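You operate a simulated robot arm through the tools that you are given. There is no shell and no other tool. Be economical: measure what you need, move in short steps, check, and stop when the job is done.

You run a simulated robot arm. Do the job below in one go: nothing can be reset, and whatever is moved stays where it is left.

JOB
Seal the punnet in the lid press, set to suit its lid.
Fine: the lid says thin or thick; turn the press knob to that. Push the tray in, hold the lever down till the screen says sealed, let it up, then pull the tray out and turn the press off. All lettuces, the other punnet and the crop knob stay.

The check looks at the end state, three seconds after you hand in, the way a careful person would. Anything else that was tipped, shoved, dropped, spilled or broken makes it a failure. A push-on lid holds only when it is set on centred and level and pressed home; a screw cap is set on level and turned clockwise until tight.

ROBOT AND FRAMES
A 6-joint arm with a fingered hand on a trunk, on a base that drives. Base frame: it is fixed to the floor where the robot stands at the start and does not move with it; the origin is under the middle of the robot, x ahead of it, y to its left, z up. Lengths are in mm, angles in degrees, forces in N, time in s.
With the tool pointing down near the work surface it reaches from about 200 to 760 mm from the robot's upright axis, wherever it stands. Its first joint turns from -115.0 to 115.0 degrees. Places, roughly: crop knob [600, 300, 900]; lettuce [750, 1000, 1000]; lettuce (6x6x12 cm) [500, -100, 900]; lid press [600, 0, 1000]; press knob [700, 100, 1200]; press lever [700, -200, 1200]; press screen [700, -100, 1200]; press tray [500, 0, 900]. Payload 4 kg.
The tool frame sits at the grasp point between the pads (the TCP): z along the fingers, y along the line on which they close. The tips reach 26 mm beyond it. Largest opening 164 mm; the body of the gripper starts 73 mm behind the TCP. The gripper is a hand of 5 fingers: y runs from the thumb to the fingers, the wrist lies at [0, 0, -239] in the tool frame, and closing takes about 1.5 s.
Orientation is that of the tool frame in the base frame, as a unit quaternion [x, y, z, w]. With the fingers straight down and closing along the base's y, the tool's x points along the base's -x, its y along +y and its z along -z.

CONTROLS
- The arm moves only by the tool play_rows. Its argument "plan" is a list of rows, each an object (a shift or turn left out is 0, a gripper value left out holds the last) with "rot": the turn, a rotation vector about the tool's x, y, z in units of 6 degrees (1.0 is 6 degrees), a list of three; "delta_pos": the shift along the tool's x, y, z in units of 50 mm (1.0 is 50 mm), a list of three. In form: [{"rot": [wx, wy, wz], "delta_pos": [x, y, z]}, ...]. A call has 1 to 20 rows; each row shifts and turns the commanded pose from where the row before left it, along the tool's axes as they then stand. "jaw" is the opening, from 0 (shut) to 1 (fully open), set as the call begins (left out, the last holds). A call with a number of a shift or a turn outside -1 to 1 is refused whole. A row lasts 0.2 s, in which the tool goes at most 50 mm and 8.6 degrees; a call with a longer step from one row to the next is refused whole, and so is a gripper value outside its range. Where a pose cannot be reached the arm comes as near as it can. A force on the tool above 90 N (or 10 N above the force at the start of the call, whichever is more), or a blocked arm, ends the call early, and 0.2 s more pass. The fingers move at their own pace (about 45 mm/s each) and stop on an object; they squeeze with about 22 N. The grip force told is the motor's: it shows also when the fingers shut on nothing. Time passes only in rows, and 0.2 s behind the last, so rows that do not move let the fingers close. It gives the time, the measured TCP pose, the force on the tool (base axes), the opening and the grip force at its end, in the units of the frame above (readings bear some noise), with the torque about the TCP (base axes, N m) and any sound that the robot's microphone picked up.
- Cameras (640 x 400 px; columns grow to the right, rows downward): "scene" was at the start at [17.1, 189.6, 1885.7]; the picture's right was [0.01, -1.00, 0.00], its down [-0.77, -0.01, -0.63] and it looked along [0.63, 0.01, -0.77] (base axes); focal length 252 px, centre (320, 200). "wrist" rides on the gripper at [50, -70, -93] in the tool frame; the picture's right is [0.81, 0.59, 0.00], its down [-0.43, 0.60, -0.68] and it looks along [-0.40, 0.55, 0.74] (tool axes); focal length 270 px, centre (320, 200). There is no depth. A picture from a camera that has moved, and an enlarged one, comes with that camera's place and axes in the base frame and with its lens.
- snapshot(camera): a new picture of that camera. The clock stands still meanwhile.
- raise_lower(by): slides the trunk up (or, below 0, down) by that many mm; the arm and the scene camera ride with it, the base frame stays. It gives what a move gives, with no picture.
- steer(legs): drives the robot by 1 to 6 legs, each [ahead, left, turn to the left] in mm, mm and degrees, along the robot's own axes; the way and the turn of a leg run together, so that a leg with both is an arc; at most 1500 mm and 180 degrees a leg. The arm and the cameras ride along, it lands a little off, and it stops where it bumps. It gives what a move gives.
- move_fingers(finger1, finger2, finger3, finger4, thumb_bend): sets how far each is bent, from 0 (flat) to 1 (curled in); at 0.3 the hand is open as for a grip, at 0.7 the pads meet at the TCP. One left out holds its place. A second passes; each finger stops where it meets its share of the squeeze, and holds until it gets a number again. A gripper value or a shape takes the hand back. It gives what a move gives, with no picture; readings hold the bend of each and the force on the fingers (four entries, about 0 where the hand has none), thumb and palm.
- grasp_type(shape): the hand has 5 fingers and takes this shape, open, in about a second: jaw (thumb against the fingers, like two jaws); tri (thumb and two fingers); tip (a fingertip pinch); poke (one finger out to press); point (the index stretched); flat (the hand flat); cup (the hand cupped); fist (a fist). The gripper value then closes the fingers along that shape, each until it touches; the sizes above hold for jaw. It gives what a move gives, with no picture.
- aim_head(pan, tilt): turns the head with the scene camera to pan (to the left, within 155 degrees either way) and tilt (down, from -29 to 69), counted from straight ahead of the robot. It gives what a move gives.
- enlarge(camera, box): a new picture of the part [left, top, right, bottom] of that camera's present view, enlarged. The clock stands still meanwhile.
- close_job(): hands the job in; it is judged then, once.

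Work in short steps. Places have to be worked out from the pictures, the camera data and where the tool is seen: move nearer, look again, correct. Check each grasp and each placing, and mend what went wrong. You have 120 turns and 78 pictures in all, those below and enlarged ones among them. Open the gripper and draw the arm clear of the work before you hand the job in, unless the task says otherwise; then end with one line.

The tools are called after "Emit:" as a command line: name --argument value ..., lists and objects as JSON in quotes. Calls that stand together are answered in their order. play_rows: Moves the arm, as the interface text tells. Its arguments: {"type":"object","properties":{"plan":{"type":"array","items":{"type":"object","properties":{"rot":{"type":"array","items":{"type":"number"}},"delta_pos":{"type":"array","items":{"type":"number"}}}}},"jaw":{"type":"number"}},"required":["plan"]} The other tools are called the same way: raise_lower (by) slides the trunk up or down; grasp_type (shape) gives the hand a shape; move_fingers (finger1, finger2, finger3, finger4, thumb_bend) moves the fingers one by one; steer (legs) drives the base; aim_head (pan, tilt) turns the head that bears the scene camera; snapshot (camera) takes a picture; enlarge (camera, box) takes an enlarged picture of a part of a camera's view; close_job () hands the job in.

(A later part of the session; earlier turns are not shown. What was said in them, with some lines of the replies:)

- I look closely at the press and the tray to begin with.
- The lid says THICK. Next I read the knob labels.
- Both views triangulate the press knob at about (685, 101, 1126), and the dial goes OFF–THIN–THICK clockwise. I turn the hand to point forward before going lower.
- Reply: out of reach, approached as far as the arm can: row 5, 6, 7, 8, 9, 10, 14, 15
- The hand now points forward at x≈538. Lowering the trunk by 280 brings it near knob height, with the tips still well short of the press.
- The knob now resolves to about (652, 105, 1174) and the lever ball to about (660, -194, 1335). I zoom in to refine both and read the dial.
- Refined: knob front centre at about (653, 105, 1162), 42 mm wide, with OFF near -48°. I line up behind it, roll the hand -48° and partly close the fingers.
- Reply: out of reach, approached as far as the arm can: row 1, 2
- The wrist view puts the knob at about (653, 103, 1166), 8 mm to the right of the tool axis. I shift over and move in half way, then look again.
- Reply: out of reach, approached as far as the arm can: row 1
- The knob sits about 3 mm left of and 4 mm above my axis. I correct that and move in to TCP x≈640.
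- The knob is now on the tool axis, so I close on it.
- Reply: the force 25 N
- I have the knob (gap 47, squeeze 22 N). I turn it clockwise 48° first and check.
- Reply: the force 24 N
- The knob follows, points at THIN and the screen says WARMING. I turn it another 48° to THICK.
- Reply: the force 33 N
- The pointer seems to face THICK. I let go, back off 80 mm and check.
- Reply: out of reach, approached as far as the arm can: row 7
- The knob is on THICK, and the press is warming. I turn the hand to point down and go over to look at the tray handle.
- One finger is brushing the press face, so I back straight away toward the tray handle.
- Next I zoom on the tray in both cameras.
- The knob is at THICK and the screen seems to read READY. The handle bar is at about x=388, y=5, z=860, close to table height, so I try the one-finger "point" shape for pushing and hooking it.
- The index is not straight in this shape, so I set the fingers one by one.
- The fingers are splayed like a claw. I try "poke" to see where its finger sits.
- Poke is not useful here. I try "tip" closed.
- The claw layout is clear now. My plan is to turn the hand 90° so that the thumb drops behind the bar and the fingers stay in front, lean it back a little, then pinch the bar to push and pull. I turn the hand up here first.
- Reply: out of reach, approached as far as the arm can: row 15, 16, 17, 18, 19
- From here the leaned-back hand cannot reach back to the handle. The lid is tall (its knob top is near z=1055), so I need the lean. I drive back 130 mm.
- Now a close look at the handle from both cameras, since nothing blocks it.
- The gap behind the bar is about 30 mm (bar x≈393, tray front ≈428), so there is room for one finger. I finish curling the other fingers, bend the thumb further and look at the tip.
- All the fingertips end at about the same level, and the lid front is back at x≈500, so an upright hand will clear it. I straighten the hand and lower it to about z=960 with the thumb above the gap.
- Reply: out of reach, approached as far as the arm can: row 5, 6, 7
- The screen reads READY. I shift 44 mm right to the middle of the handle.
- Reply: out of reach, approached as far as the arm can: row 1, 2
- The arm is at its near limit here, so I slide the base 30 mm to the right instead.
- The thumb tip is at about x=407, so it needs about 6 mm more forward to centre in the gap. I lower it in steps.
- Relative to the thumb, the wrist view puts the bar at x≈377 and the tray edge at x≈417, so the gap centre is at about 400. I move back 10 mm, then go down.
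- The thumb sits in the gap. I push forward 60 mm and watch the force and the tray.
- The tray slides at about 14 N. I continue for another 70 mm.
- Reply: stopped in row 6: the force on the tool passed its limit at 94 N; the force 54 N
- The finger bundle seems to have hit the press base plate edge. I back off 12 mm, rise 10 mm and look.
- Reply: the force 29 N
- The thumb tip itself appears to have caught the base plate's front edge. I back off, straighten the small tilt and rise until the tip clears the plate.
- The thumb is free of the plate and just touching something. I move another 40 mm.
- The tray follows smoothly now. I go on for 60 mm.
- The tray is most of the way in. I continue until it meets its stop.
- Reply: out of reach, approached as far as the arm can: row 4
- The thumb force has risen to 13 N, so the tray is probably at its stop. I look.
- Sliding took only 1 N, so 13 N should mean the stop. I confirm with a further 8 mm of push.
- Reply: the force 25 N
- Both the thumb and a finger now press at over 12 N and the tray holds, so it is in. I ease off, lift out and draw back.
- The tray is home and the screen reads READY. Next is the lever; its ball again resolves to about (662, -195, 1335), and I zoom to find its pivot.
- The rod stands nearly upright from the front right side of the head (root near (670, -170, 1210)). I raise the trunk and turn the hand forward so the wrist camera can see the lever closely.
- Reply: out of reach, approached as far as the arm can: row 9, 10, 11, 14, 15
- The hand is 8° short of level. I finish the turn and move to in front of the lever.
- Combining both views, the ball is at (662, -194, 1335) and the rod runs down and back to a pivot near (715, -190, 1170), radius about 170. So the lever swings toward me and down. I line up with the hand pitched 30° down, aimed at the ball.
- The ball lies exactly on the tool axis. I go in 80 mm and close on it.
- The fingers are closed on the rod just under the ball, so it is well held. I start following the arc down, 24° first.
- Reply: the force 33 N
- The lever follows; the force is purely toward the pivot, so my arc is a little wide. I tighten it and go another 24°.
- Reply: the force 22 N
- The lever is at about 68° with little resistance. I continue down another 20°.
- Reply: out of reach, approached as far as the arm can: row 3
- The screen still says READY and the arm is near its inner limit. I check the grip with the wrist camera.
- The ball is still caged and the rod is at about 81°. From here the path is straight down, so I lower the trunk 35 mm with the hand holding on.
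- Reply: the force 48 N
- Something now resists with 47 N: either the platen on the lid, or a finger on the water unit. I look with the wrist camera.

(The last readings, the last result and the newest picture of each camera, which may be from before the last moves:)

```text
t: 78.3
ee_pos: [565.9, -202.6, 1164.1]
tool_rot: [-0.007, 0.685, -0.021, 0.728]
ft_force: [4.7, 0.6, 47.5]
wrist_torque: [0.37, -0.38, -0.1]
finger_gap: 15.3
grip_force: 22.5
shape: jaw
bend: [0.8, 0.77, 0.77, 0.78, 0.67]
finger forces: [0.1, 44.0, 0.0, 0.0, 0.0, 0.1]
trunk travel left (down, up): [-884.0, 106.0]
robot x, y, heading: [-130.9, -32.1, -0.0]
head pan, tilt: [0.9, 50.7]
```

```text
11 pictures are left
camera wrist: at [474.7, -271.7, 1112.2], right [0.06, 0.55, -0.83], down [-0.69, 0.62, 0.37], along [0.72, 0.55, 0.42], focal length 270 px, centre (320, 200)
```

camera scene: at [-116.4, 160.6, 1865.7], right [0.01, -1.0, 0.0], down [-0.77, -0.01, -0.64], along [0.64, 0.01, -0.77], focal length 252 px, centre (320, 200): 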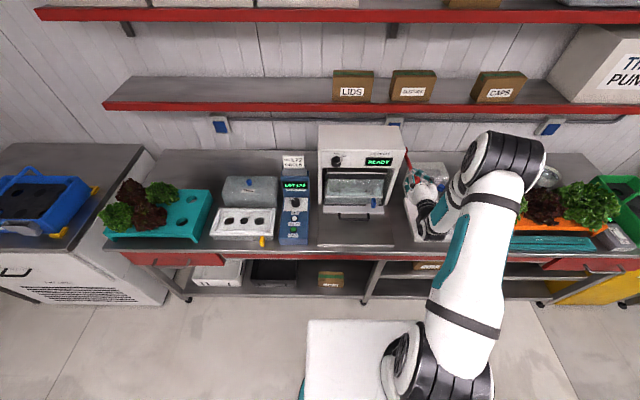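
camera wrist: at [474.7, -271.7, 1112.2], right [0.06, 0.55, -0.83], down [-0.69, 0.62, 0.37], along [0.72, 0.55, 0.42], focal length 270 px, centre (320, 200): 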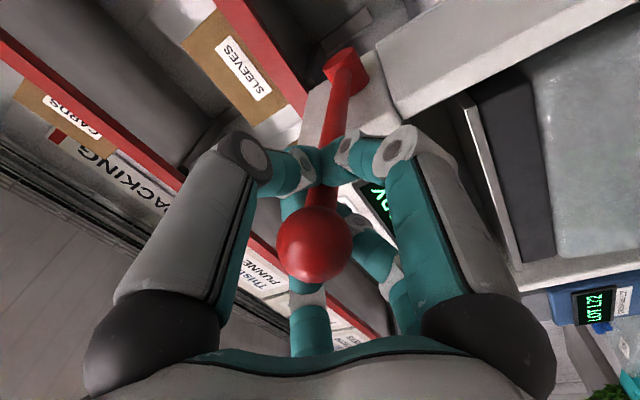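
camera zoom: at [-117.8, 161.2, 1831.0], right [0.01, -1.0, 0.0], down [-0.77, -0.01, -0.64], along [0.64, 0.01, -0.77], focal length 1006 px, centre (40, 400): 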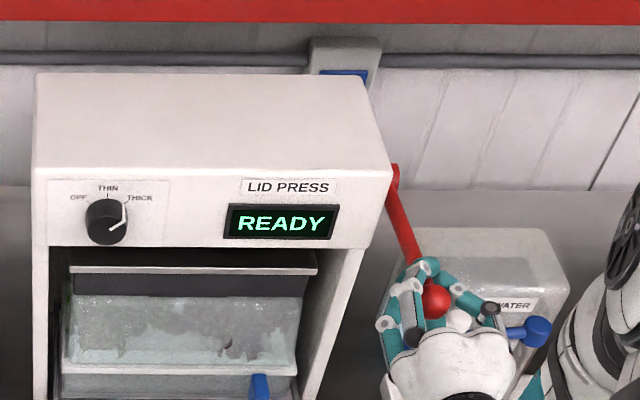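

The ball has stopped near z=1177, with the platen apparently on the lid. I press a little harder and hold.

Emit:
play_rows --plan '[{"delta_pos": [0.1, 0, 0]}, {"delta_pos": [0.1, 0, 0]}, {}, {}, {}, {}]'

Emit:
enlarge --camera "scene" --box '[310, 100, 470, 200]'

```text
t: 79.8
ee_pos: [566.2, -202.1, 1159.8]
tool_rot: [-0.009, 0.683, -0.022, 0.73]
ft_force: [2.4, 2.5, 61.1]
wrist_torque: [0.45, -0.57, -0.15]
finger_gap: 14.6
grip_force: 21.8
shape: jaw
bend: [0.8, 0.77, 0.77, 0.78, 0.67]
finger forces: [0.0, 49.9, 0.0, 39.2, 0.0, 0.0]
trunk travel left (down, up): [-884.0, 106.0]
robot x, y, heading: [-135.8, -24.8, -0.4]
head pan, tilt: [0.9, 50.7]
```

```text
4.00 times, centred on (390, 150) of scene
camera zoom: at [-121.0, 162.1, 1830.6], right [0.01, -1.0, 0.0], down [-0.77, -0.01, -0.64], along [0.64, 0.01, -0.77], focal length 1006 px, centre (40, 400)
```

zoom: 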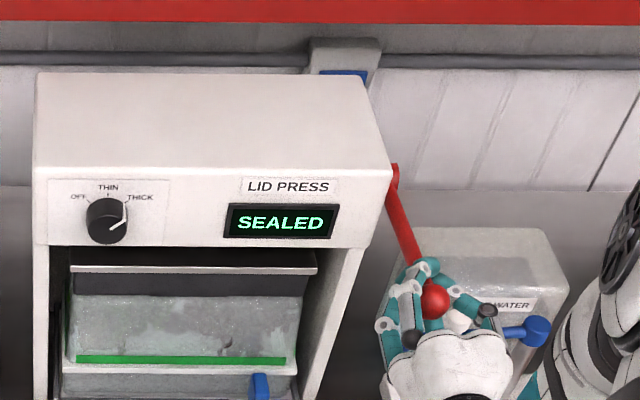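

The screen says SEALED and a green seal shows on the punnet. Now I let the lever up, raising the trunk first.

Emit:
raise_lower --by 40

Emit:
play_rows --plan '[{"rot": [0, 0.63, 0], "delta_pos": [-0.353, 0, 0.121]}, {"rot": [0, 0.63, 0], "delta_pos": [-0.348, 0, 0.134]}, {"rot": [0, 0.63, 0], "delta_pos": [-0.342, 0, 0.148]}, {"rot": [0, 0.63, 0], "delta_pos": [-0.336, 0, 0.161]}, {}]'

```text
t: 80.6
ee_pos: [568.1, -202.8, 1183.3]
tool_rot: [-0.006, 0.696, -0.019, 0.717]
ft_force: [2.8, 0.0, 0.7]
wrist_torque: [0.08, 0.15, -0.1]
finger_gap: 15.2
grip_force: 21.8
shape: jaw
bend: [0.79, 0.78, 0.77, 0.78, 0.67]
finger forces: [0.0, 25.1, 0.1, 0.0, 0.0, 0.1]
trunk travel left (down, up): [-924.0, 66.0]
robot x, y, heading: [-128.7, -31.0, -0.3]
head pan, tilt: [0.9, 50.7]
```

```text
t: 81.8
ee_pos: [597.8, -201.1, 1255.1]
tool_rot: [-0.003, 0.783, -0.02, 0.622]
ft_force: [-8.2, -3.3, 6.8]
wrist_torque: [-0.03, 0.09, -0.14]
finger_gap: 15.7
grip_force: 22.2
shape: jaw
bend: [0.79, 0.78, 0.77, 0.78, 0.67]
finger forces: [0.1, 23.3, 0.0, 0.1, 0.0, 0.0]
trunk travel left (down, up): [-924.0, 66.0]
robot x, y, heading: [-131.5, -30.4, -0.1]
head pan, tilt: [0.9, 50.7]
```

It comes back up easily. I finish the arc.

Emit:
play_rows --plan '[{"rot": [0, 0.63, 0], "delta_pos": [-0.35, 0, 0.15]}, {"rot": [0, 0.63, 0], "delta_pos": [-0.34, 0, 0.165]}, {"rot": [0, 0.63, 0], "delta_pos": [-0.33, 0, 0.18]}, {"rot": [0, 0.63, 0], "delta_pos": [-0.32, 0, 0.19]}, {"rot": [0, 0.63, 0], "delta_pos": [-0.31, 0, 0.2]}, {}]'

```text
t: 83.2
ee_pos: [668.5, -201.5, 1314.1]
tool_rot: [0.0, 0.875, -0.02, 0.484]
ft_force: [-2.5, 3.7, 3.1]
wrist_torque: [-0.02, 0.17, -0.02]
finger_gap: 15.9
grip_force: 22.1
shape: jaw
bend: [0.8, 0.79, 0.77, 0.78, 0.67]
finger forces: [0.0, 23.6, 0.3, 0.0, 0.0, 0.0]
trunk travel left (down, up): [-924.0, 66.0]
robot x, y, heading: [-128.9, -29.6, -0.0]
head pan, tilt: [0.9, 50.7]
```

The lever is back at its start angle. I open and back off along the tool axis, then look.

Emit:
play_rows --plan '[{}, {}, {}, {}, {}, {"delta_pos": [0, 0, -0.5]}, {"delta_pos": [0, 0, -0.6]}, {"delta_pos": [0, 0, -0.7]}, {"delta_pos": [0, 0, -0.7]}, {}]' --jaw 0.8

Emit:
enlarge --camera "scene" --box '[310, 100, 470, 200]'

```text
t: 85.4
ee_pos: [562.1, -193.6, 1378.5]
tool_rot: [0.0, 0.875, -0.02, 0.483]
ft_force: [-0.6, 0.4, 0.4]
wrist_torque: [-0.04, 0.0, -0.02]
finger_gap: 131.0
grip_force: 0.2
shape: jaw
bend: [0.27, 0.27, 0.27, 0.27, 0.51]
finger forces: [0.0, 0.1, 0.0, 0.0, 0.1, 0.0]
trunk travel left (down, up): [-924.0, 66.0]
robot x, y, heading: [-132.3, -28.9, 0.0]
head pan, tilt: [0.9, 50.7]
```

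```text
4.00 times, centred on (390, 150) of scene
camera zoom: at [-112.0, 159.6, 1870.7], right [0.01, -1.0, 0.0], down [-0.77, -0.01, -0.63], along [0.63, 0.01, -0.77], focal length 1006 px, centre (40, 400)
```

zoom: 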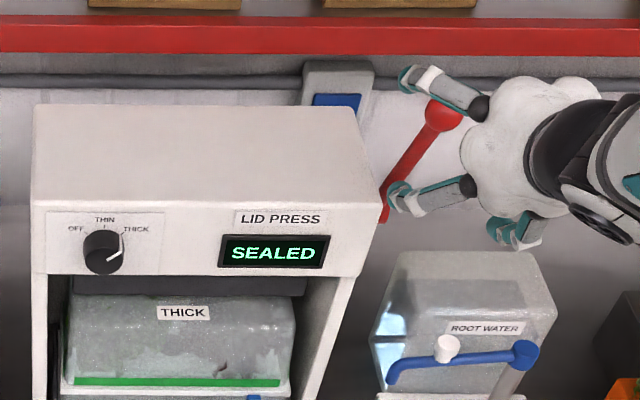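

The lever is up, the platen is clear and the screen still says SEALED. I back away and turn the hand down again.

Emit:
play_rows --plan '[{"delta_pos": [0.35, 0.4, -0.55]}, {"delta_pos": [0.35, 0.5, -0.55]}, {"rot": [0, 1, 0], "delta_pos": [0, 0.6, 0]}, {"rot": [0, 1, 0], "delta_pos": [0, 0.6, 0]}, {"rot": [0, 1, 0], "delta_pos": [0, 0.6, 0]}, {"rot": [0, 1, 0], "delta_pos": [0, 0.6, 0]}, {"rot": [0, 1, 0], "delta_pos": [0, 0.6, 0]}, {"rot": [0, 1, 0]}, {"rot": [0, 1, 0]}, {"rot": [0, 1, 0]}, {"rot": [0, 1, 0]}, {"rot": [0, 0.66, 0]}, {}]'

Emit:
play_rows --plan '[{"rot": [0, 0, -1]}, {"rot": [0, 0, -1]}, {"rot": [0, 0, -1]}, {"rot": [0, 0, -1]}, {"rot": [0, 0, -1]}, {"rot": [0, 0, -1]}, {"rot": [0, 0, -1]}, {"rot": [0, 0, -1]}, {"rot": [0, 0, -1]}, {"rot": [0, 0, -1]}, {"rot": [0, 0, -1]}, {"rot": [0, 0, -1]}, {"rot": [0, 0, -1]}, {"rot": [0, 0, -1]}, {"rot": [0, 0, -1]}, {}]'

```text
t: 88.2
ee_pos: [460.3, -118.2, 1292.2]
tool_rot: [-0.021, 0.992, 0.087, 0.09]
ft_force: [0.5, 0.0, -0.4]
wrist_torque: [-0.02, 0.0, -0.01]
finger_gap: 130.9
grip_force: 0.1
shape: jaw
bend: [0.27, 0.27, 0.27, 0.27, 0.51]
finger forces: [0.0, 0.0, 0.0, 0.0, 0.1, 0.1]
out of reach, approached as far as the arm can: row 4, 5, 6, 7, 8, 9, 10, 11, 12
trunk travel left (down, up): [-924.0, 66.0]
robot x, y, heading: [-130.1, -30.5, -0.2]
head pan, tilt: [0.9, 50.7]
```

```text
t: 91.6
ee_pos: [460.3, -117.7, 1291.4]
tool_rot: [0.717, -0.686, 0.002, -0.123]
ft_force: [0.7, 1.0, -0.4]
wrist_torque: [0.01, 0.01, -0.02]
finger_gap: 130.8
grip_force: 0.0
shape: jaw
bend: [0.27, 0.27, 0.27, 0.27, 0.51]
finger forces: [0.0, 0.0, 0.0, 0.0, 0.0, 0.1]
trunk travel left (down, up): [-924.0, 66.0]
robot x, y, heading: [-127.6, -25.1, 0.0]
head pan, tilt: [0.9, 50.7]
```

A 10° tilt is left over. I level the hand, shift to the tray's centreline and set the thumb hook shape.

Emit:
play_rows --plan '[{"rot": [-0.82, 0.83, 0]}, {"rot": [-0.82, 0.83, 0]}, {"delta_pos": [-0.8, 0, 0]}, {"delta_pos": [-0.8, 0, 0]}, {"delta_pos": [-0.8, 0, 0]}, {}]'

Emit:
move_fingers --finger1 1 --finger2 1 --finger3 1 --finger4 1 --thumb_bend 0.5

Emit:
raise_lower --by -265

```text
t: 93.0
ee_pos: [452.0, -8.6, 1302.8]
tool_rot: [0.716, -0.686, -0.004, -0.133]
ft_force: [0.4, -0.3, -0.7]
wrist_torque: [0.01, -0.02, 0.01]
finger_gap: 130.7
grip_force: 0.0
shape: jaw
bend: [0.27, 0.27, 0.27, 0.27, 0.51]
finger forces: [0.0, 0.1, 0.0, 0.0, 0.0, 0.0]
out of reach, approached as far as the arm can: row 1, 2, 4, 5
trunk travel left (down, up): [-924.0, 66.0]
robot x, y, heading: [-131.5, -29.1, -0.1]
head pan, tilt: [0.9, 50.7]
```

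```text
t: 94.0
ee_pos: [451.0, -7.0, 1303.1]
tool_rot: [0.716, -0.686, -0.003, -0.133]
ft_force: [-0.5, 0.5, 0.6]
wrist_torque: [-0.02, -0.02, 0.01]
finger_gap: 29.9
grip_force: 0.1
shape: fingers
bend: [0.73, 0.72, 0.72, 0.73, 0.5]
finger forces: [0.0, 0.0, 0.1, 0.0, 0.0, 0.1]
trunk travel left (down, up): [-924.0, 66.0]
robot x, y, heading: [-128.2, -30.2, -0.0]
head pan, tilt: [0.9, 50.7]
```

```text
t: 96.7
ee_pos: [451.0, -7.6, 1038.2]
tool_rot: [0.716, -0.686, -0.004, -0.134]
ft_force: [0.7, -0.5, -0.6]
wrist_torque: [-0.01, 0.01, 0.02]
finger_gap: 30.3
grip_force: 0.0
shape: fingers
bend: [0.73, 0.72, 0.72, 0.73, 0.5]
finger forces: [0.0, 0.1, 0.1, 0.0, 0.1, 0.0]
trunk travel left (down, up): [-659.0, 331.0]
robot x, y, heading: [-133.7, -26.6, 0.1]
head pan, tilt: [0.9, 50.7]
```

Now that the trunk is low there is room, so I go down and level the hand.

Emit:
play_rows --plan '[{"delta_pos": [0, 0, 0.9]}, {"delta_pos": [0, 0, 0.8]}, {"rot": [-0.88, 0.9, 0]}, {"rot": [-0.88, 0.9, 0]}, {}]'

```text
t: 97.9
ee_pos: [464.4, 7.1, 948.1]
tool_rot: [0.718, -0.687, -0.008, -0.113]
ft_force: [0.8, 0.6, -0.1]
wrist_torque: [0.01, 0.0, 0.02]
finger_gap: 30.0
grip_force: 0.1
shape: fingers
bend: [0.73, 0.72, 0.72, 0.73, 0.5]
finger forces: [0.1, 0.0, 0.0, 0.0, 0.1, 0.1]
out of reach, approached as far as the arm can: row 3, 4
trunk travel left (down, up): [-659.0, 331.0]
robot x, y, heading: [-130.3, -30.4, -0.3]
head pan, tilt: [0.9, 50.7]
```

The leveling is still limited here. I move 70 mm forward, where there is more room, and level again.

Emit:
play_rows --plan '[{"delta_pos": [0, -0.7, 0]}, {"delta_pos": [0, -0.7, 0]}, {"rot": [-0.75, 0, 0]}, {"rot": [-0.75, 0, 0]}, {"rot": [0, 0.8, 0]}, {"rot": [0, 0.8, 0]}, {}]'

Emit:
snapshot --camera "wrist"

```text
t: 99.5
ee_pos: [516.6, 7.8, 942.3]
tool_rot: [0.723, -0.682, -0.078, -0.082]
ft_force: [-0.7, 0.1, 0.6]
wrist_torque: [-0.02, 0.0, 0.02]
finger_gap: 30.3
grip_force: 0.1
shape: fingers
bend: [0.73, 0.72, 0.72, 0.73, 0.5]
finger forces: [0.1, 0.0, 0.1, 0.0, 0.0, 0.0]
out of reach, approached as far as the arm can: row 2, 3, 4, 5, 6
trunk travel left (down, up): [-659.0, 331.0]
robot x, y, heading: [-135.9, -29.2, -0.0]
head pan, tilt: [0.9, 50.7]
```

```text
8 pictures are left
camera wrist: at [589.4, -57.8, 1023.9], right [-0.54, -0.82, -0.19], down [-0.62, 0.24, 0.75], along [-0.57, 0.52, -0.64], focal length 270 px, centre (320, 200)
```

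wrist: 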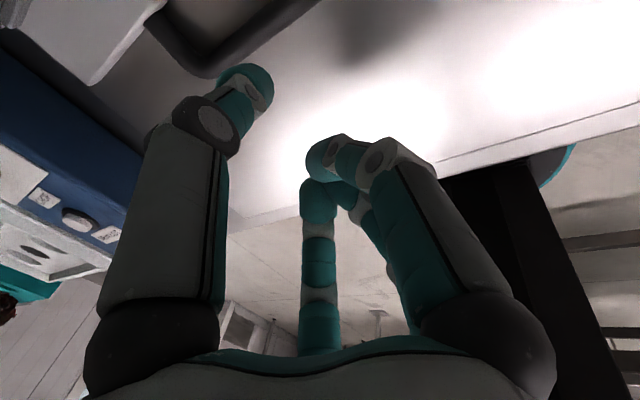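

The forward lean is gone, and a 13° sideways lean remains, which is tolerable. The bar is now at about x=584 with the gap centre near 604, so I use the base drive for x: lower a little, then drive 32 mm ahead.

Emit:
play_rows --plan '[{"delta_pos": [0.112, 0, 0.487]}, {}]'

Emit:
steer --legs '[[32, -8, 0]]'

Emit:
enlarge --camera "wrist" --box '[100, 0, 420, 200]'

```text
t: 100.1
ee_pos: [516.1, 8.0, 917.8]
tool_rot: [0.722, -0.683, -0.077, -0.084]
ft_force: [-0.4, 0.3, -0.2]
wrist_torque: [0.03, -0.02, -0.01]
finger_gap: 30.2
grip_force: 0.2
shape: fingers
bend: [0.73, 0.72, 0.72, 0.73, 0.5]
finger forces: [0.0, 0.0, 0.1, 0.0, 0.1, 0.0]
trunk travel left (down, up): [-659.0, 331.0]
robot x, y, heading: [-127.2, -29.5, -0.1]
head pan, tilt: [0.9, 50.7]
```

```text
t: 100.9
ee_pos: [549.3, -0.5, 917.8]
tool_rot: [0.721, -0.683, -0.077, -0.084]
ft_force: [0.0, 0.0, -0.5]
wrist_torque: [0.0, 0.04, -0.01]
finger_gap: 30.0
grip_force: 0.0
shape: fingers
bend: [0.73, 0.72, 0.72, 0.73, 0.5]
finger forces: [0.0, 0.0, 0.0, 0.0, 0.0, 0.0]
trunk travel left (down, up): [-659.0, 331.0]
robot x, y, heading: [-99.0, -37.8, -0.1]
head pan, tilt: [0.9, 50.7]
```

```text
2.00 times, centred on (260, 100) of wrist
camera zoom: at [621.9, -66.5, 999.1], right [-0.54, -0.82, -0.19], down [-0.62, 0.24, 0.75], along [-0.57, 0.52, -0.63], focal length 541 px, centre (440, 400)
```

zoom: 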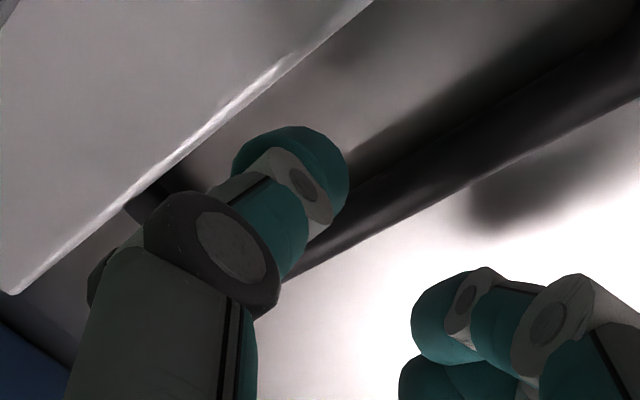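

The thumb (x≈603) is over the gap (575–618). I shift back 6 mm and go down gently to feel for the base plate.

Emit:
play_rows --plan '[{"delta_pos": [0.045, 0.12, 0.195]}, {"delta_pos": [0.045, 0, 0.195]}, {"delta_pos": [0.012, 0, 0.05]}, {"delta_pos": [0.012, 0, 0.05]}, {}]'

```text
t: 102.1
ee_pos: [543.7, 0.1, 895.1]
tool_rot: [0.721, -0.683, -0.076, -0.085]
ft_force: [0.8, 1.8, 21.5]
wrist_torque: [0.16, -1.13, 0.05]
finger_gap: 32.0
grip_force: 10.7
shape: fingers
bend: [0.73, 0.72, 0.72, 0.73, 0.5]
finger forces: [0.0, 0.1, 0.0, 0.0, 21.2, 0.0]
trunk travel left (down, up): [-659.0, 331.0]
robot x, y, heading: [-100.7, -38.2, -0.1]
head pan, tilt: [0.9, 50.7]
```

The thumb tip touches the base plate at TCP z≈896, right between tray and bar. I raise it 2 mm and pull back gently to catch the bar.

Emit:
play_rows --plan '[{"delta_pos": [-0.01, 0, -0.05]}, {"delta_pos": [0, 0.1, 0]}, {"delta_pos": [0, 0.1, 0]}, {"delta_pos": [0, 0.1, 0]}, {"delta_pos": [0, 0.1, 0]}, {}]'

```text
t: 103.5
ee_pos: [521.3, -0.7, 895.6]
tool_rot: [0.721, -0.683, -0.078, -0.083]
ft_force: [3.2, 0.4, 6.0]
wrist_torque: [0.05, -0.52, -0.01]
finger_gap: 37.6
grip_force: 4.1
shape: fingers
bend: [0.73, 0.72, 0.72, 0.73, 0.47]
finger forces: [0.1, 0.0, 0.1, 0.0, 7.3, 0.0]
trunk travel left (down, up): [-659.0, 331.0]
robot x, y, heading: [-98.5, -36.6, -0.1]
head pan, tilt: [0.9, 50.7]
```

The thumb has caught the bar (bend pushed to 0.47, 7 N). I drive the base back 60 mm and check.

Emit:
steer --legs '[[-60, 0, 0]]'

Emit:
enlarge --camera "scene" --box '[290, 60, 450, 240]'

```text
t: 104.5
ee_pos: [460.5, -1.8, 896.4]
tool_rot: [0.722, -0.683, -0.078, -0.083]
ft_force: [-2.3, 1.1, 7.2]
wrist_torque: [0.08, -0.28, 0.07]
finger_gap: 26.9
grip_force: 3.1
shape: fingers
bend: [0.73, 0.72, 0.72, 0.73, 0.51]
finger forces: [0.0, 0.1, 0.1, 0.1, 7.0, 0.1]
trunk travel left (down, up): [-659.0, 331.0]
robot x, y, heading: [-156.2, -38.7, -0.2]
head pan, tilt: [0.9, 50.7]
```

```text
2.22 times, centred on (370, 150) of scene
camera zoom: at [-143.0, 152.3, 1605.7], right [0.01, -1.0, 0.0], down [-0.77, -0.01, -0.63], along [0.63, 0.01, -0.77], focal length 559 px, centre (209, 311)
```

zoom: 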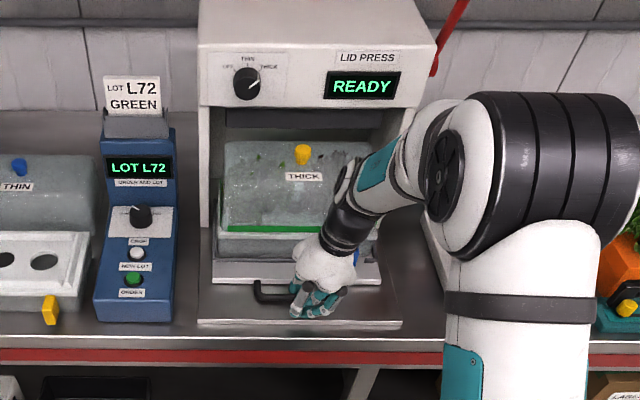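

The tray comes along, with the green seal visible. I drive back another 100 mm.

Emit:
steer --legs '[[-100, 0, 0]]'

Emit:
play_rows --plan '[{"delta_pos": [0, 0.1, 0]}, {"delta_pos": [0, 0.1, 0]}, {}]'

```text
t: 105.7
ee_pos: [359.1, -1.7, 896.7]
tool_rot: [0.721, -0.684, -0.077, -0.083]
ft_force: [-1.2, 0.3, 0.4]
wrist_torque: [-0.04, -0.04, 0.0]
finger_gap: 29.5
grip_force: 0.2
shape: fingers
bend: [0.73, 0.72, 0.72, 0.73, 0.5]
finger forces: [0.1, 0.0, 0.1, 0.0, 0.4, 0.1]
trunk travel left (down, up): [-659.0, 331.0]
robot x, y, heading: [-266.4, -39.9, -0.3]
head pan, tilt: [0.9, 50.7]
```

```text
t: 106.5
ee_pos: [349.4, -2.2, 895.7]
tool_rot: [0.722, -0.683, -0.077, -0.082]
ft_force: [-0.8, -0.3, 0.7]
wrist_torque: [-0.01, 0.05, -0.04]
finger_gap: 29.8
grip_force: 0.0
shape: fingers
bend: [0.73, 0.72, 0.72, 0.73, 0.5]
finger forces: [0.0, 0.0, 0.1, 0.1, 0.1, 0.0]
trunk travel left (down, up): [-659.0, 331.0]
robot x, y, heading: [-262.1, -38.3, -0.4]
head pan, tilt: [0.9, 50.7]
```

There is no load yet, so the thumb may be floating in the gap. I pull 15 mm more.

Emit:
steer --legs '[[-16, 0, 0]]'

Emit:
enlarge --camera "scene" --box '[300, 60, 460, 220]'

```text
t: 107.2
ee_pos: [333.5, -2.6, 897.1]
tool_rot: [0.721, -0.683, -0.078, -0.083]
ft_force: [7.8, -0.8, -1.4]
wrist_torque: [-0.02, -0.14, -0.14]
finger_gap: 40.6
grip_force: 3.7
shape: fingers
bend: [0.73, 0.72, 0.72, 0.73, 0.46]
finger forces: [0.0, 0.0, 0.0, 0.1, 7.6, 0.0]
trunk travel left (down, up): [-659.0, 331.0]
robot x, y, heading: [-276.1, -37.3, -0.5]
head pan, tilt: [0.9, 50.7]
```

```text
2.50 times, centred on (380, 140) of scene
camera zoom: at [-258.9, 152.6, 1605.7], right [0.01, -1.0, 0.0], down [-0.77, -0.01, -0.63], along [0.63, 0.01, -0.77], focal length 629 px, centre (170, 350)
```

zoom: 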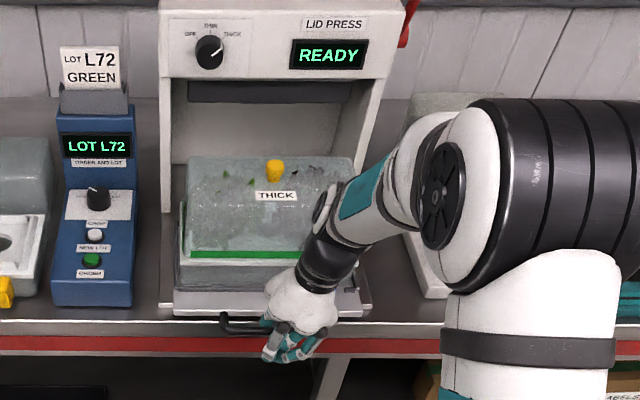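

The tray is fully out and held at its stop (7.6 N). I ease forward, lift out and turn the hand back toward level for the knob.

Emit:
play_rows --plan '[{"delta_pos": [0, -0.2, 0]}, {"delta_pos": [-0.1, 0, -0.5]}, {"delta_pos": [-0.2, 0, -0.9]}, {"delta_pos": [-0.2, 0, -0.9]}, {"delta_pos": [-0.2, 0, -0.9]}, {"delta_pos": [-0.2, 0, -0.9]}, {}]'

Emit:
play_rows --plan '[{"rot": [0, 0, 1]}, {"rot": [0, 0, 1]}, {"rot": [0, 0, 1]}, {"rot": [0, 0, 1]}, {"rot": [0, 0, 1]}, {"rot": [0, 0, 1]}, {"rot": [0, 0, 1]}, {"rot": [0, 0, 1]}, {"rot": [0, 0, 1]}, {"rot": [0, 0, 1]}, {"rot": [0, 0, 1]}, {"rot": [0, 0, 1]}, {"rot": [0, 0, 1]}, {"rot": [0, 0, 1]}, {"rot": [0, 0, 1]}, {}]' --jaw 0.55

Emit:
play_rows --plan '[{"rot": [0, -1, 0]}, {"rot": [0, -1, 0]}, {"rot": [0, -1, 0]}, {"rot": [0, -1, 0]}, {"rot": [0, -1, 0]}, {"rot": [0, -1, 0]}, {"rot": [0, -1, 0]}, {"rot": [0, -1, 0]}, {"rot": [0, -1, 0]}, {"rot": [0, -1, 0]}, {"rot": [0, -1, 0]}, {"rot": [0, -1, 0]}, {"rot": [0, -1, 0]}, {"rot": [0, -1, 0]}, {"rot": [0, -1, 0]}, {}]'

```text
t: 108.8
ee_pos: [336.5, -3.0, 1097.6]
tool_rot: [0.72, -0.682, -0.087, -0.096]
ft_force: [0.5, -0.9, 0.0]
wrist_torque: [0.0, -0.03, -0.01]
finger_gap: 30.1
grip_force: 0.0
shape: fingers
bend: [0.73, 0.72, 0.72, 0.73, 0.5]
finger forces: [0.0, 0.0, 0.0, 0.0, 0.0, 0.0]
out of reach, approached as far as the arm can: row 5, 6
trunk travel left (down, up): [-659.0, 331.0]
robot x, y, heading: [-277.9, -33.8, -0.1]
head pan, tilt: [0.9, 50.7]
```

```text
t: 112.2
ee_pos: [313.4, 10.3, 1052.0]
tool_rot: [-0.025, 0.992, 0.123, 0.006]
ft_force: [-0.5, -0.2, 0.1]
wrist_torque: [0.04, -0.01, 0.04]
finger_gap: 89.7
grip_force: 0.1
shape: jaw
bend: [0.35, 0.35, 0.35, 0.35, 0.7]
finger forces: [0.0, 0.1, 0.0, 0.1, 0.1, 0.1]
out of reach, approached as far as the arm can: row 1, 2, 3, 4, 5, 6, 7, 8, 9, 10, 11, 12, 13, 14, 15
trunk travel left (down, up): [-659.0, 331.0]
robot x, y, heading: [-280.0, -36.5, -0.2]
head pan, tilt: [0.9, 50.7]
```

```text
t: 115.6
ee_pos: [313.5, 10.0, 1050.6]
tool_rot: [0.061, 0.699, 0.099, 0.706]
ft_force: [0.4, 0.1, -0.4]
wrist_torque: [0.02, -0.02, -0.02]
finger_gap: 89.8
grip_force: 0.0
shape: jaw
bend: [0.35, 0.35, 0.35, 0.35, 0.7]
finger forces: [0.0, 0.0, 0.0, 0.0, 0.0, 0.0]
trunk travel left (down, up): [-659.0, 331.0]
robot x, y, heading: [-279.9, -37.3, -0.3]
head pan, tilt: [0.9, 50.7]
```

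The hand is nearly level with a 13° roll. I raise the trunk to knob height, roll to about +48° and drive ahead and left to stand in front of the knob.

Emit:
raise_lower --by 119

Emit:
play_rows --plan '[{"rot": [0.49, -0.11, 0]}, {"rot": [0, 0, 1]}, {"rot": [0, 0, 1]}, {"rot": [0, 0, 1]}, {"rot": [0, 0, 1]}, {"rot": [0, 0, 1]}, {"rot": [0, 0, 0.9]}, {}]'

Emit:
steer --legs '[[0, 95, 0], [220, 0, 0]]'

```text
t: 117.1
ee_pos: [313.1, 10.1, 1171.0]
tool_rot: [0.06, 0.699, 0.1, 0.705]
ft_force: [-0.1, 0.2, 0.3]
wrist_torque: [-0.01, 0.03, 0.01]
finger_gap: 89.9
grip_force: 0.0
shape: jaw
bend: [0.35, 0.35, 0.35, 0.35, 0.7]
finger forces: [0.0, 0.0, 0.0, 0.0, 0.1, 0.0]
trunk travel left (down, up): [-778.0, 212.0]
robot x, y, heading: [-276.4, -39.7, -0.2]
head pan, tilt: [0.9, 50.7]
```

```text
t: 118.9
ee_pos: [314.8, 10.5, 1170.2]
tool_rot: [0.289, 0.64, 0.292, 0.649]
ft_force: [-0.9, 0.4, -1.1]
wrist_torque: [-0.02, 0.02, 0.01]
finger_gap: 89.8
grip_force: 0.2
shape: jaw
bend: [0.35, 0.35, 0.35, 0.35, 0.7]
finger forces: [0.0, 0.1, 0.0, 0.1, 0.0, 0.0]
trunk travel left (down, up): [-778.0, 212.0]
robot x, y, heading: [-277.9, -38.6, -0.1]
head pan, tilt: [0.9, 50.7]
```

```text
t: 121.3
ee_pos: [532.0, 97.3, 1168.3]
tool_rot: [0.29, 0.64, 0.289, 0.65]
ft_force: [0.4, -1.1, -0.3]
wrist_torque: [-0.03, 0.0, -0.01]
finger_gap: 89.7
grip_force: 0.1
shape: jaw
bend: [0.35, 0.35, 0.35, 0.35, 0.7]
finger forces: [0.0, 0.0, 0.0, 0.0, 0.1, 0.0]
trunk travel left (down, up): [-778.0, 212.0]
robot x, y, heading: [-62.8, 54.5, -0.7]
head pan, tilt: [0.9, 50.7]
```

I am about 8 mm right of the knob axis. I correct that and approach to x≈600, then look.

Emit:
play_rows --plan '[{"delta_pos": [0.09, 0.14, 0]}, {"delta_pos": [0, 0, 0.5]}, {"delta_pos": [0, 0, 0.5]}, {"delta_pos": [0, 0, 0.4]}, {}]'

Emit:
snapshot --camera "wrist"

```text
t: 122.5
ee_pos: [601.3, 104.2, 1173.8]
tool_rot: [0.29, 0.639, 0.29, 0.651]
ft_force: [0.6, -0.2, -0.5]
wrist_torque: [0.0, -0.03, -0.01]
finger_gap: 89.8
grip_force: 0.0
shape: jaw
bend: [0.35, 0.35, 0.35, 0.35, 0.7]
finger forces: [0.0, 0.1, 0.1, 0.0, 0.1, 0.0]
trunk travel left (down, up): [-778.0, 212.0]
robot x, y, heading: [-60.1, 54.9, -0.4]
head pan, tilt: [0.9, 50.7]
```

```text
4 pictures are left
camera wrist: at [509.5, 97.0, 1087.4], right [0.01, 1.0, -0.1], down [-0.69, 0.08, 0.72], along [0.73, 0.06, 0.68], focal length 270 px, centre (320, 200)
```

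wrist: 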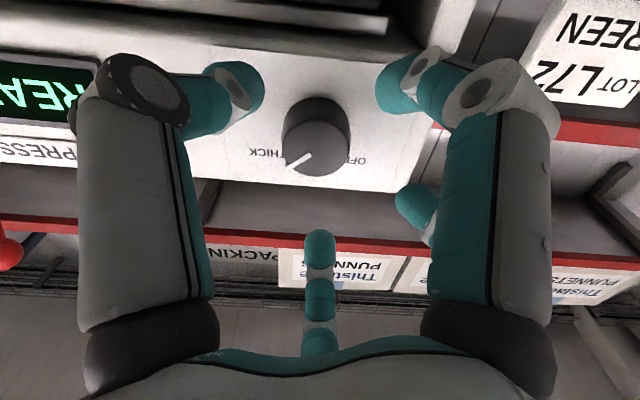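

The knob is on axis within 2–3 mm. I advance to x≈640 and close on it.

Emit:
play_rows --plan '[{"delta_pos": [-0.027, 0.03, 0.4]}, {"delta_pos": [0, 0, 0.39]}, {}]'

Emit:
play_rows --plan '[{}, {}, {}, {}, {}, {}, {}, {}, {}]' --jaw 0

```text
t: 123.3
ee_pos: [639.3, 105.6, 1177.3]
tool_rot: [0.289, 0.64, 0.291, 0.65]
ft_force: [-9.3, -0.4, -2.0]
wrist_torque: [-0.01, 0.34, 0.31]
finger_gap: 90.2
grip_force: 0.2
shape: jaw
bend: [0.34, 0.35, 0.35, 0.35, 0.7]
finger forces: [7.0, 2.0, 0.0, 0.0, 0.0, 0.0]
trunk travel left (down, up): [-778.0, 212.0]
robot x, y, heading: [-60.3, 53.3, -0.6]
head pan, tilt: [0.9, 50.7]
```

```text
t: 125.3
ee_pos: [639.9, 100.7, 1179.7]
tool_rot: [0.291, 0.637, 0.29, 0.652]
ft_force: [-12.2, -23.0, 10.5]
wrist_torque: [-0.23, -0.02, -0.73]
finger_gap: 38.2
grip_force: 22.1
shape: jaw
bend: [0.85, 0.86, 0.62, 0.59, 0.7]
finger forces: [12.3, 6.7, 28.9, 18.5, 39.6, 0.0]
trunk travel left (down, up): [-778.0, 212.0]
robot x, y, heading: [-64.6, 52.8, -0.7]
head pan, tilt: [0.9, 50.7]
```

The grip is about 8 mm high of where it was the first time, so I open, shift down and regrip.

Emit:
play_rows --plan '[{}, {}, {}, {}, {}, {"delta_pos": [0, 0, -0.05]}, {}]' --jaw 0.55

```text
t: 126.9
ee_pos: [638.3, 104.4, 1177.8]
tool_rot: [0.29, 0.639, 0.29, 0.65]
ft_force: [-0.9, 0.6, 0.1]
wrist_torque: [0.02, 0.02, 0.02]
finger_gap: 89.9
grip_force: 0.0
shape: jaw
bend: [0.35, 0.35, 0.35, 0.35, 0.7]
finger forces: [0.5, 0.0, 0.0, 0.0, 0.1, 0.0]
trunk travel left (down, up): [-778.0, 212.0]
robot x, y, heading: [-64.0, 55.7, -0.4]
head pan, tilt: [0.9, 50.7]
```

Emit:
play_rows --plan '[{"delta_pos": [0.107, -0.119, 0]}, {}]'

Emit:
play_rows --plan '[{}, {}, {}, {}, {}, {}, {}, {}, {}]' --jaw 0

```text
t: 127.5
ee_pos: [637.3, 105.4, 1168.7]
tool_rot: [0.288, 0.64, 0.291, 0.651]
ft_force: [0.3, -0.1, 0.6]
wrist_torque: [0.01, -0.01, 0.05]
finger_gap: 90.0
grip_force: 0.1
shape: jaw
bend: [0.35, 0.35, 0.35, 0.35, 0.7]
finger forces: [0.0, 0.1, 0.0, 0.1, 0.0, 0.1]
trunk travel left (down, up): [-778.0, 212.0]
robot x, y, heading: [-59.8, 56.1, -0.5]
head pan, tilt: [0.9, 50.7]
```

```text
t: 129.5
ee_pos: [638.2, 105.9, 1169.8]
tool_rot: [0.29, 0.639, 0.29, 0.651]
ft_force: [2.6, 1.5, -1.2]
wrist_torque: [0.0, 0.03, -0.04]
finger_gap: 34.8
grip_force: 21.9
shape: jaw
bend: [0.78, 0.79, 0.52, 0.5, 0.7]
finger forces: [18.3, 18.5, 18.7, 19.7, 19.2, 0.0]
trunk travel left (down, up): [-778.0, 212.0]
robot x, y, heading: [-62.1, 54.5, -0.4]
head pan, tilt: [0.9, 50.7]
```

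This is an evenly balanced grip (about 19 N on every finger, almost no net force). I turn anticlockwise 102° back to OFF.

Emit:
play_rows --plan '[{"rot": [0, 0, -1]}, {"rot": [0, 0, -1]}, {"rot": [0, 0, -1]}, {"rot": [0, 0, -1]}, {"rot": [0, 0, -1]}, {"rot": [0, 0, -1]}, {"rot": [0, 0, -1]}, {"rot": [0, 0, -1]}, {"rot": [0, 0, -1]}, {"rot": [0, 0, -1]}, {"rot": [0, 0, -1]}, {"rot": [0, 0, -1]}, {"rot": [0, 0, -1]}, {"rot": [0, 0, -1]}, {"rot": [0, 0, -1]}, {"rot": [0, 0, -1]}, {"rot": [0, 0, -1]}, {}]'

Emit:
enlarge --camera "scene" --box '[300, 100, 460, 200]'

```text
t: 133.3
ee_pos: [637.8, 101.4, 1167.3]
tool_rot: [-0.314, 0.629, -0.323, 0.634]
ft_force: [4.2, -24.7, 2.1]
wrist_torque: [0.37, -0.11, -0.52]
finger_gap: 35.3
grip_force: 21.6
shape: jaw
bend: [0.78, 0.79, 0.8, 0.51, 0.7]
finger forces: [22.3, 17.9, 16.1, 19.5, 27.3, 0.1]
trunk travel left (down, up): [-778.0, 212.0]
robot x, y, heading: [-59.2, 54.5, -0.7]
head pan, tilt: [0.9, 50.7]
```

```text
4.00 times, centred on (380, 150) of scene
camera zoom: at [-41.7, 239.4, 1725.2], right [0.0, -1.0, 0.0], down [-0.77, 0.0, -0.63], along [0.63, 0.0, -0.77], focal length 1006 px, centre (80, 400)
```

zoom: 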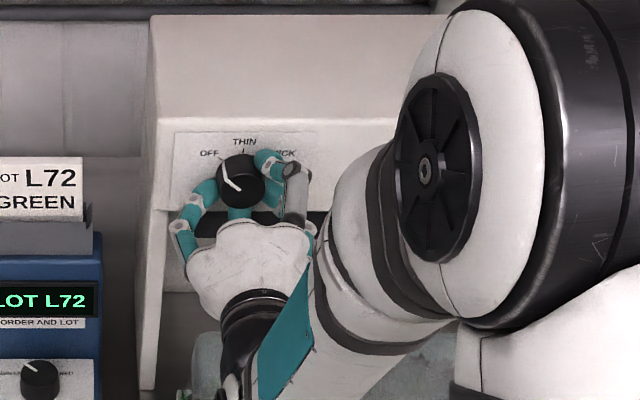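

The pointer looks to be at OFF. I release, back off and move aside to see the screen.

Emit:
play_rows --plan '[{}, {}, {}, {}, {}, {"delta_pos": [0, 0, -0.4]}, {"delta_pos": [0, 0, -0.6]}, {"delta_pos": [0, 0, -0.6]}, {}]' --jaw 0.6

Emit:
steer --legs '[[-250, 0, 0]]'

Emit:
snapshot --camera "scene"

```text
t: 135.3
ee_pos: [559.2, 105.1, 1167.3]
tool_rot: [-0.314, 0.628, -0.323, 0.635]
ft_force: [0.2, 0.7, 0.4]
wrist_torque: [0.01, 0.01, -0.03]
finger_gap: 97.9
grip_force: 0.0
shape: jaw
bend: [0.33, 0.33, 0.33, 0.33, 0.7]
finger forces: [0.1, 0.1, 0.0, 0.0, 0.0, 0.1]
trunk travel left (down, up): [-778.0, 212.0]
robot x, y, heading: [-64.5, 50.3, -0.6]
head pan, tilt: [0.9, 50.7]
```

```text
t: 137.1
ee_pos: [315.3, 104.4, 1168.9]
tool_rot: [-0.312, 0.628, -0.326, 0.634]
ft_force: [-0.1, 0.2, 0.7]
wrist_torque: [0.01, -0.02, 0.01]
finger_gap: 97.9
grip_force: 0.0
shape: jaw
bend: [0.33, 0.33, 0.33, 0.33, 0.7]
finger forces: [0.0, 0.0, 0.0, 0.0, 0.0, 0.1]
trunk travel left (down, up): [-778.0, 212.0]
robot x, y, heading: [-307.1, 57.2, -1.1]
head pan, tilt: [0.9, 50.7]
```

```text
2 pictures are left
camera scene: at [-285.7, 247.5, 1724.7], right [0.0, -1.0, 0.0], down [-0.77, 0.0, -0.63], along [0.63, 0.0, -0.77], focal length 252 px, centre (320, 200)
```

scene: 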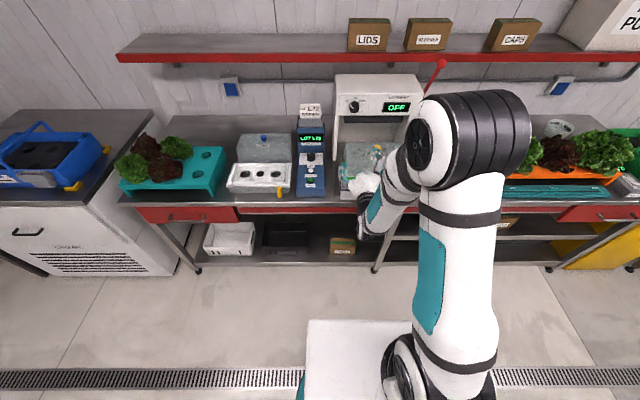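

The screen says OFF and the lever is up. One last zoom on the press and tray before I hand in.

Emit:
enlarge --camera "scene" --box '[290, 60, 450, 220]'

```text
2.50 times, centred on (370, 140) of scene
camera zoom: at [-285.7, 247.5, 1724.7], right [0.0, -1.0, 0.0], down [-0.77, 0.0, -0.63], along [0.63, 0.0, -0.77], focal length 629 px, centre (195, 350)
```

zoom: 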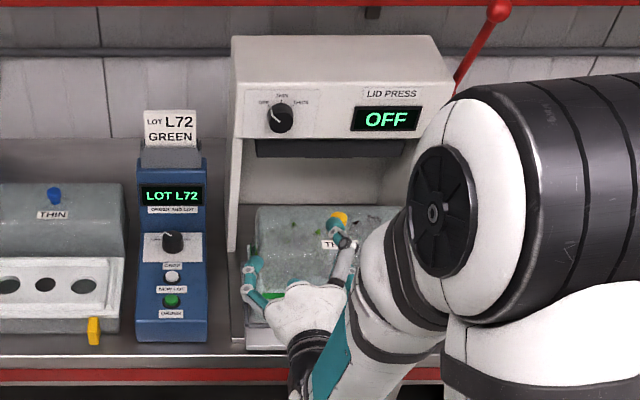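

The knob is at OFF, the lever is up, the tray is out with the sealed punnet, and the hand is open and clear. I hand in.

Emit:
close_job

```text
The job is handed in.
```

The punnet is sealed on THICK, the tray is out, the lever is up and the press is off; the crop knob, lettuces and other punnet look untouched in the last pictures.
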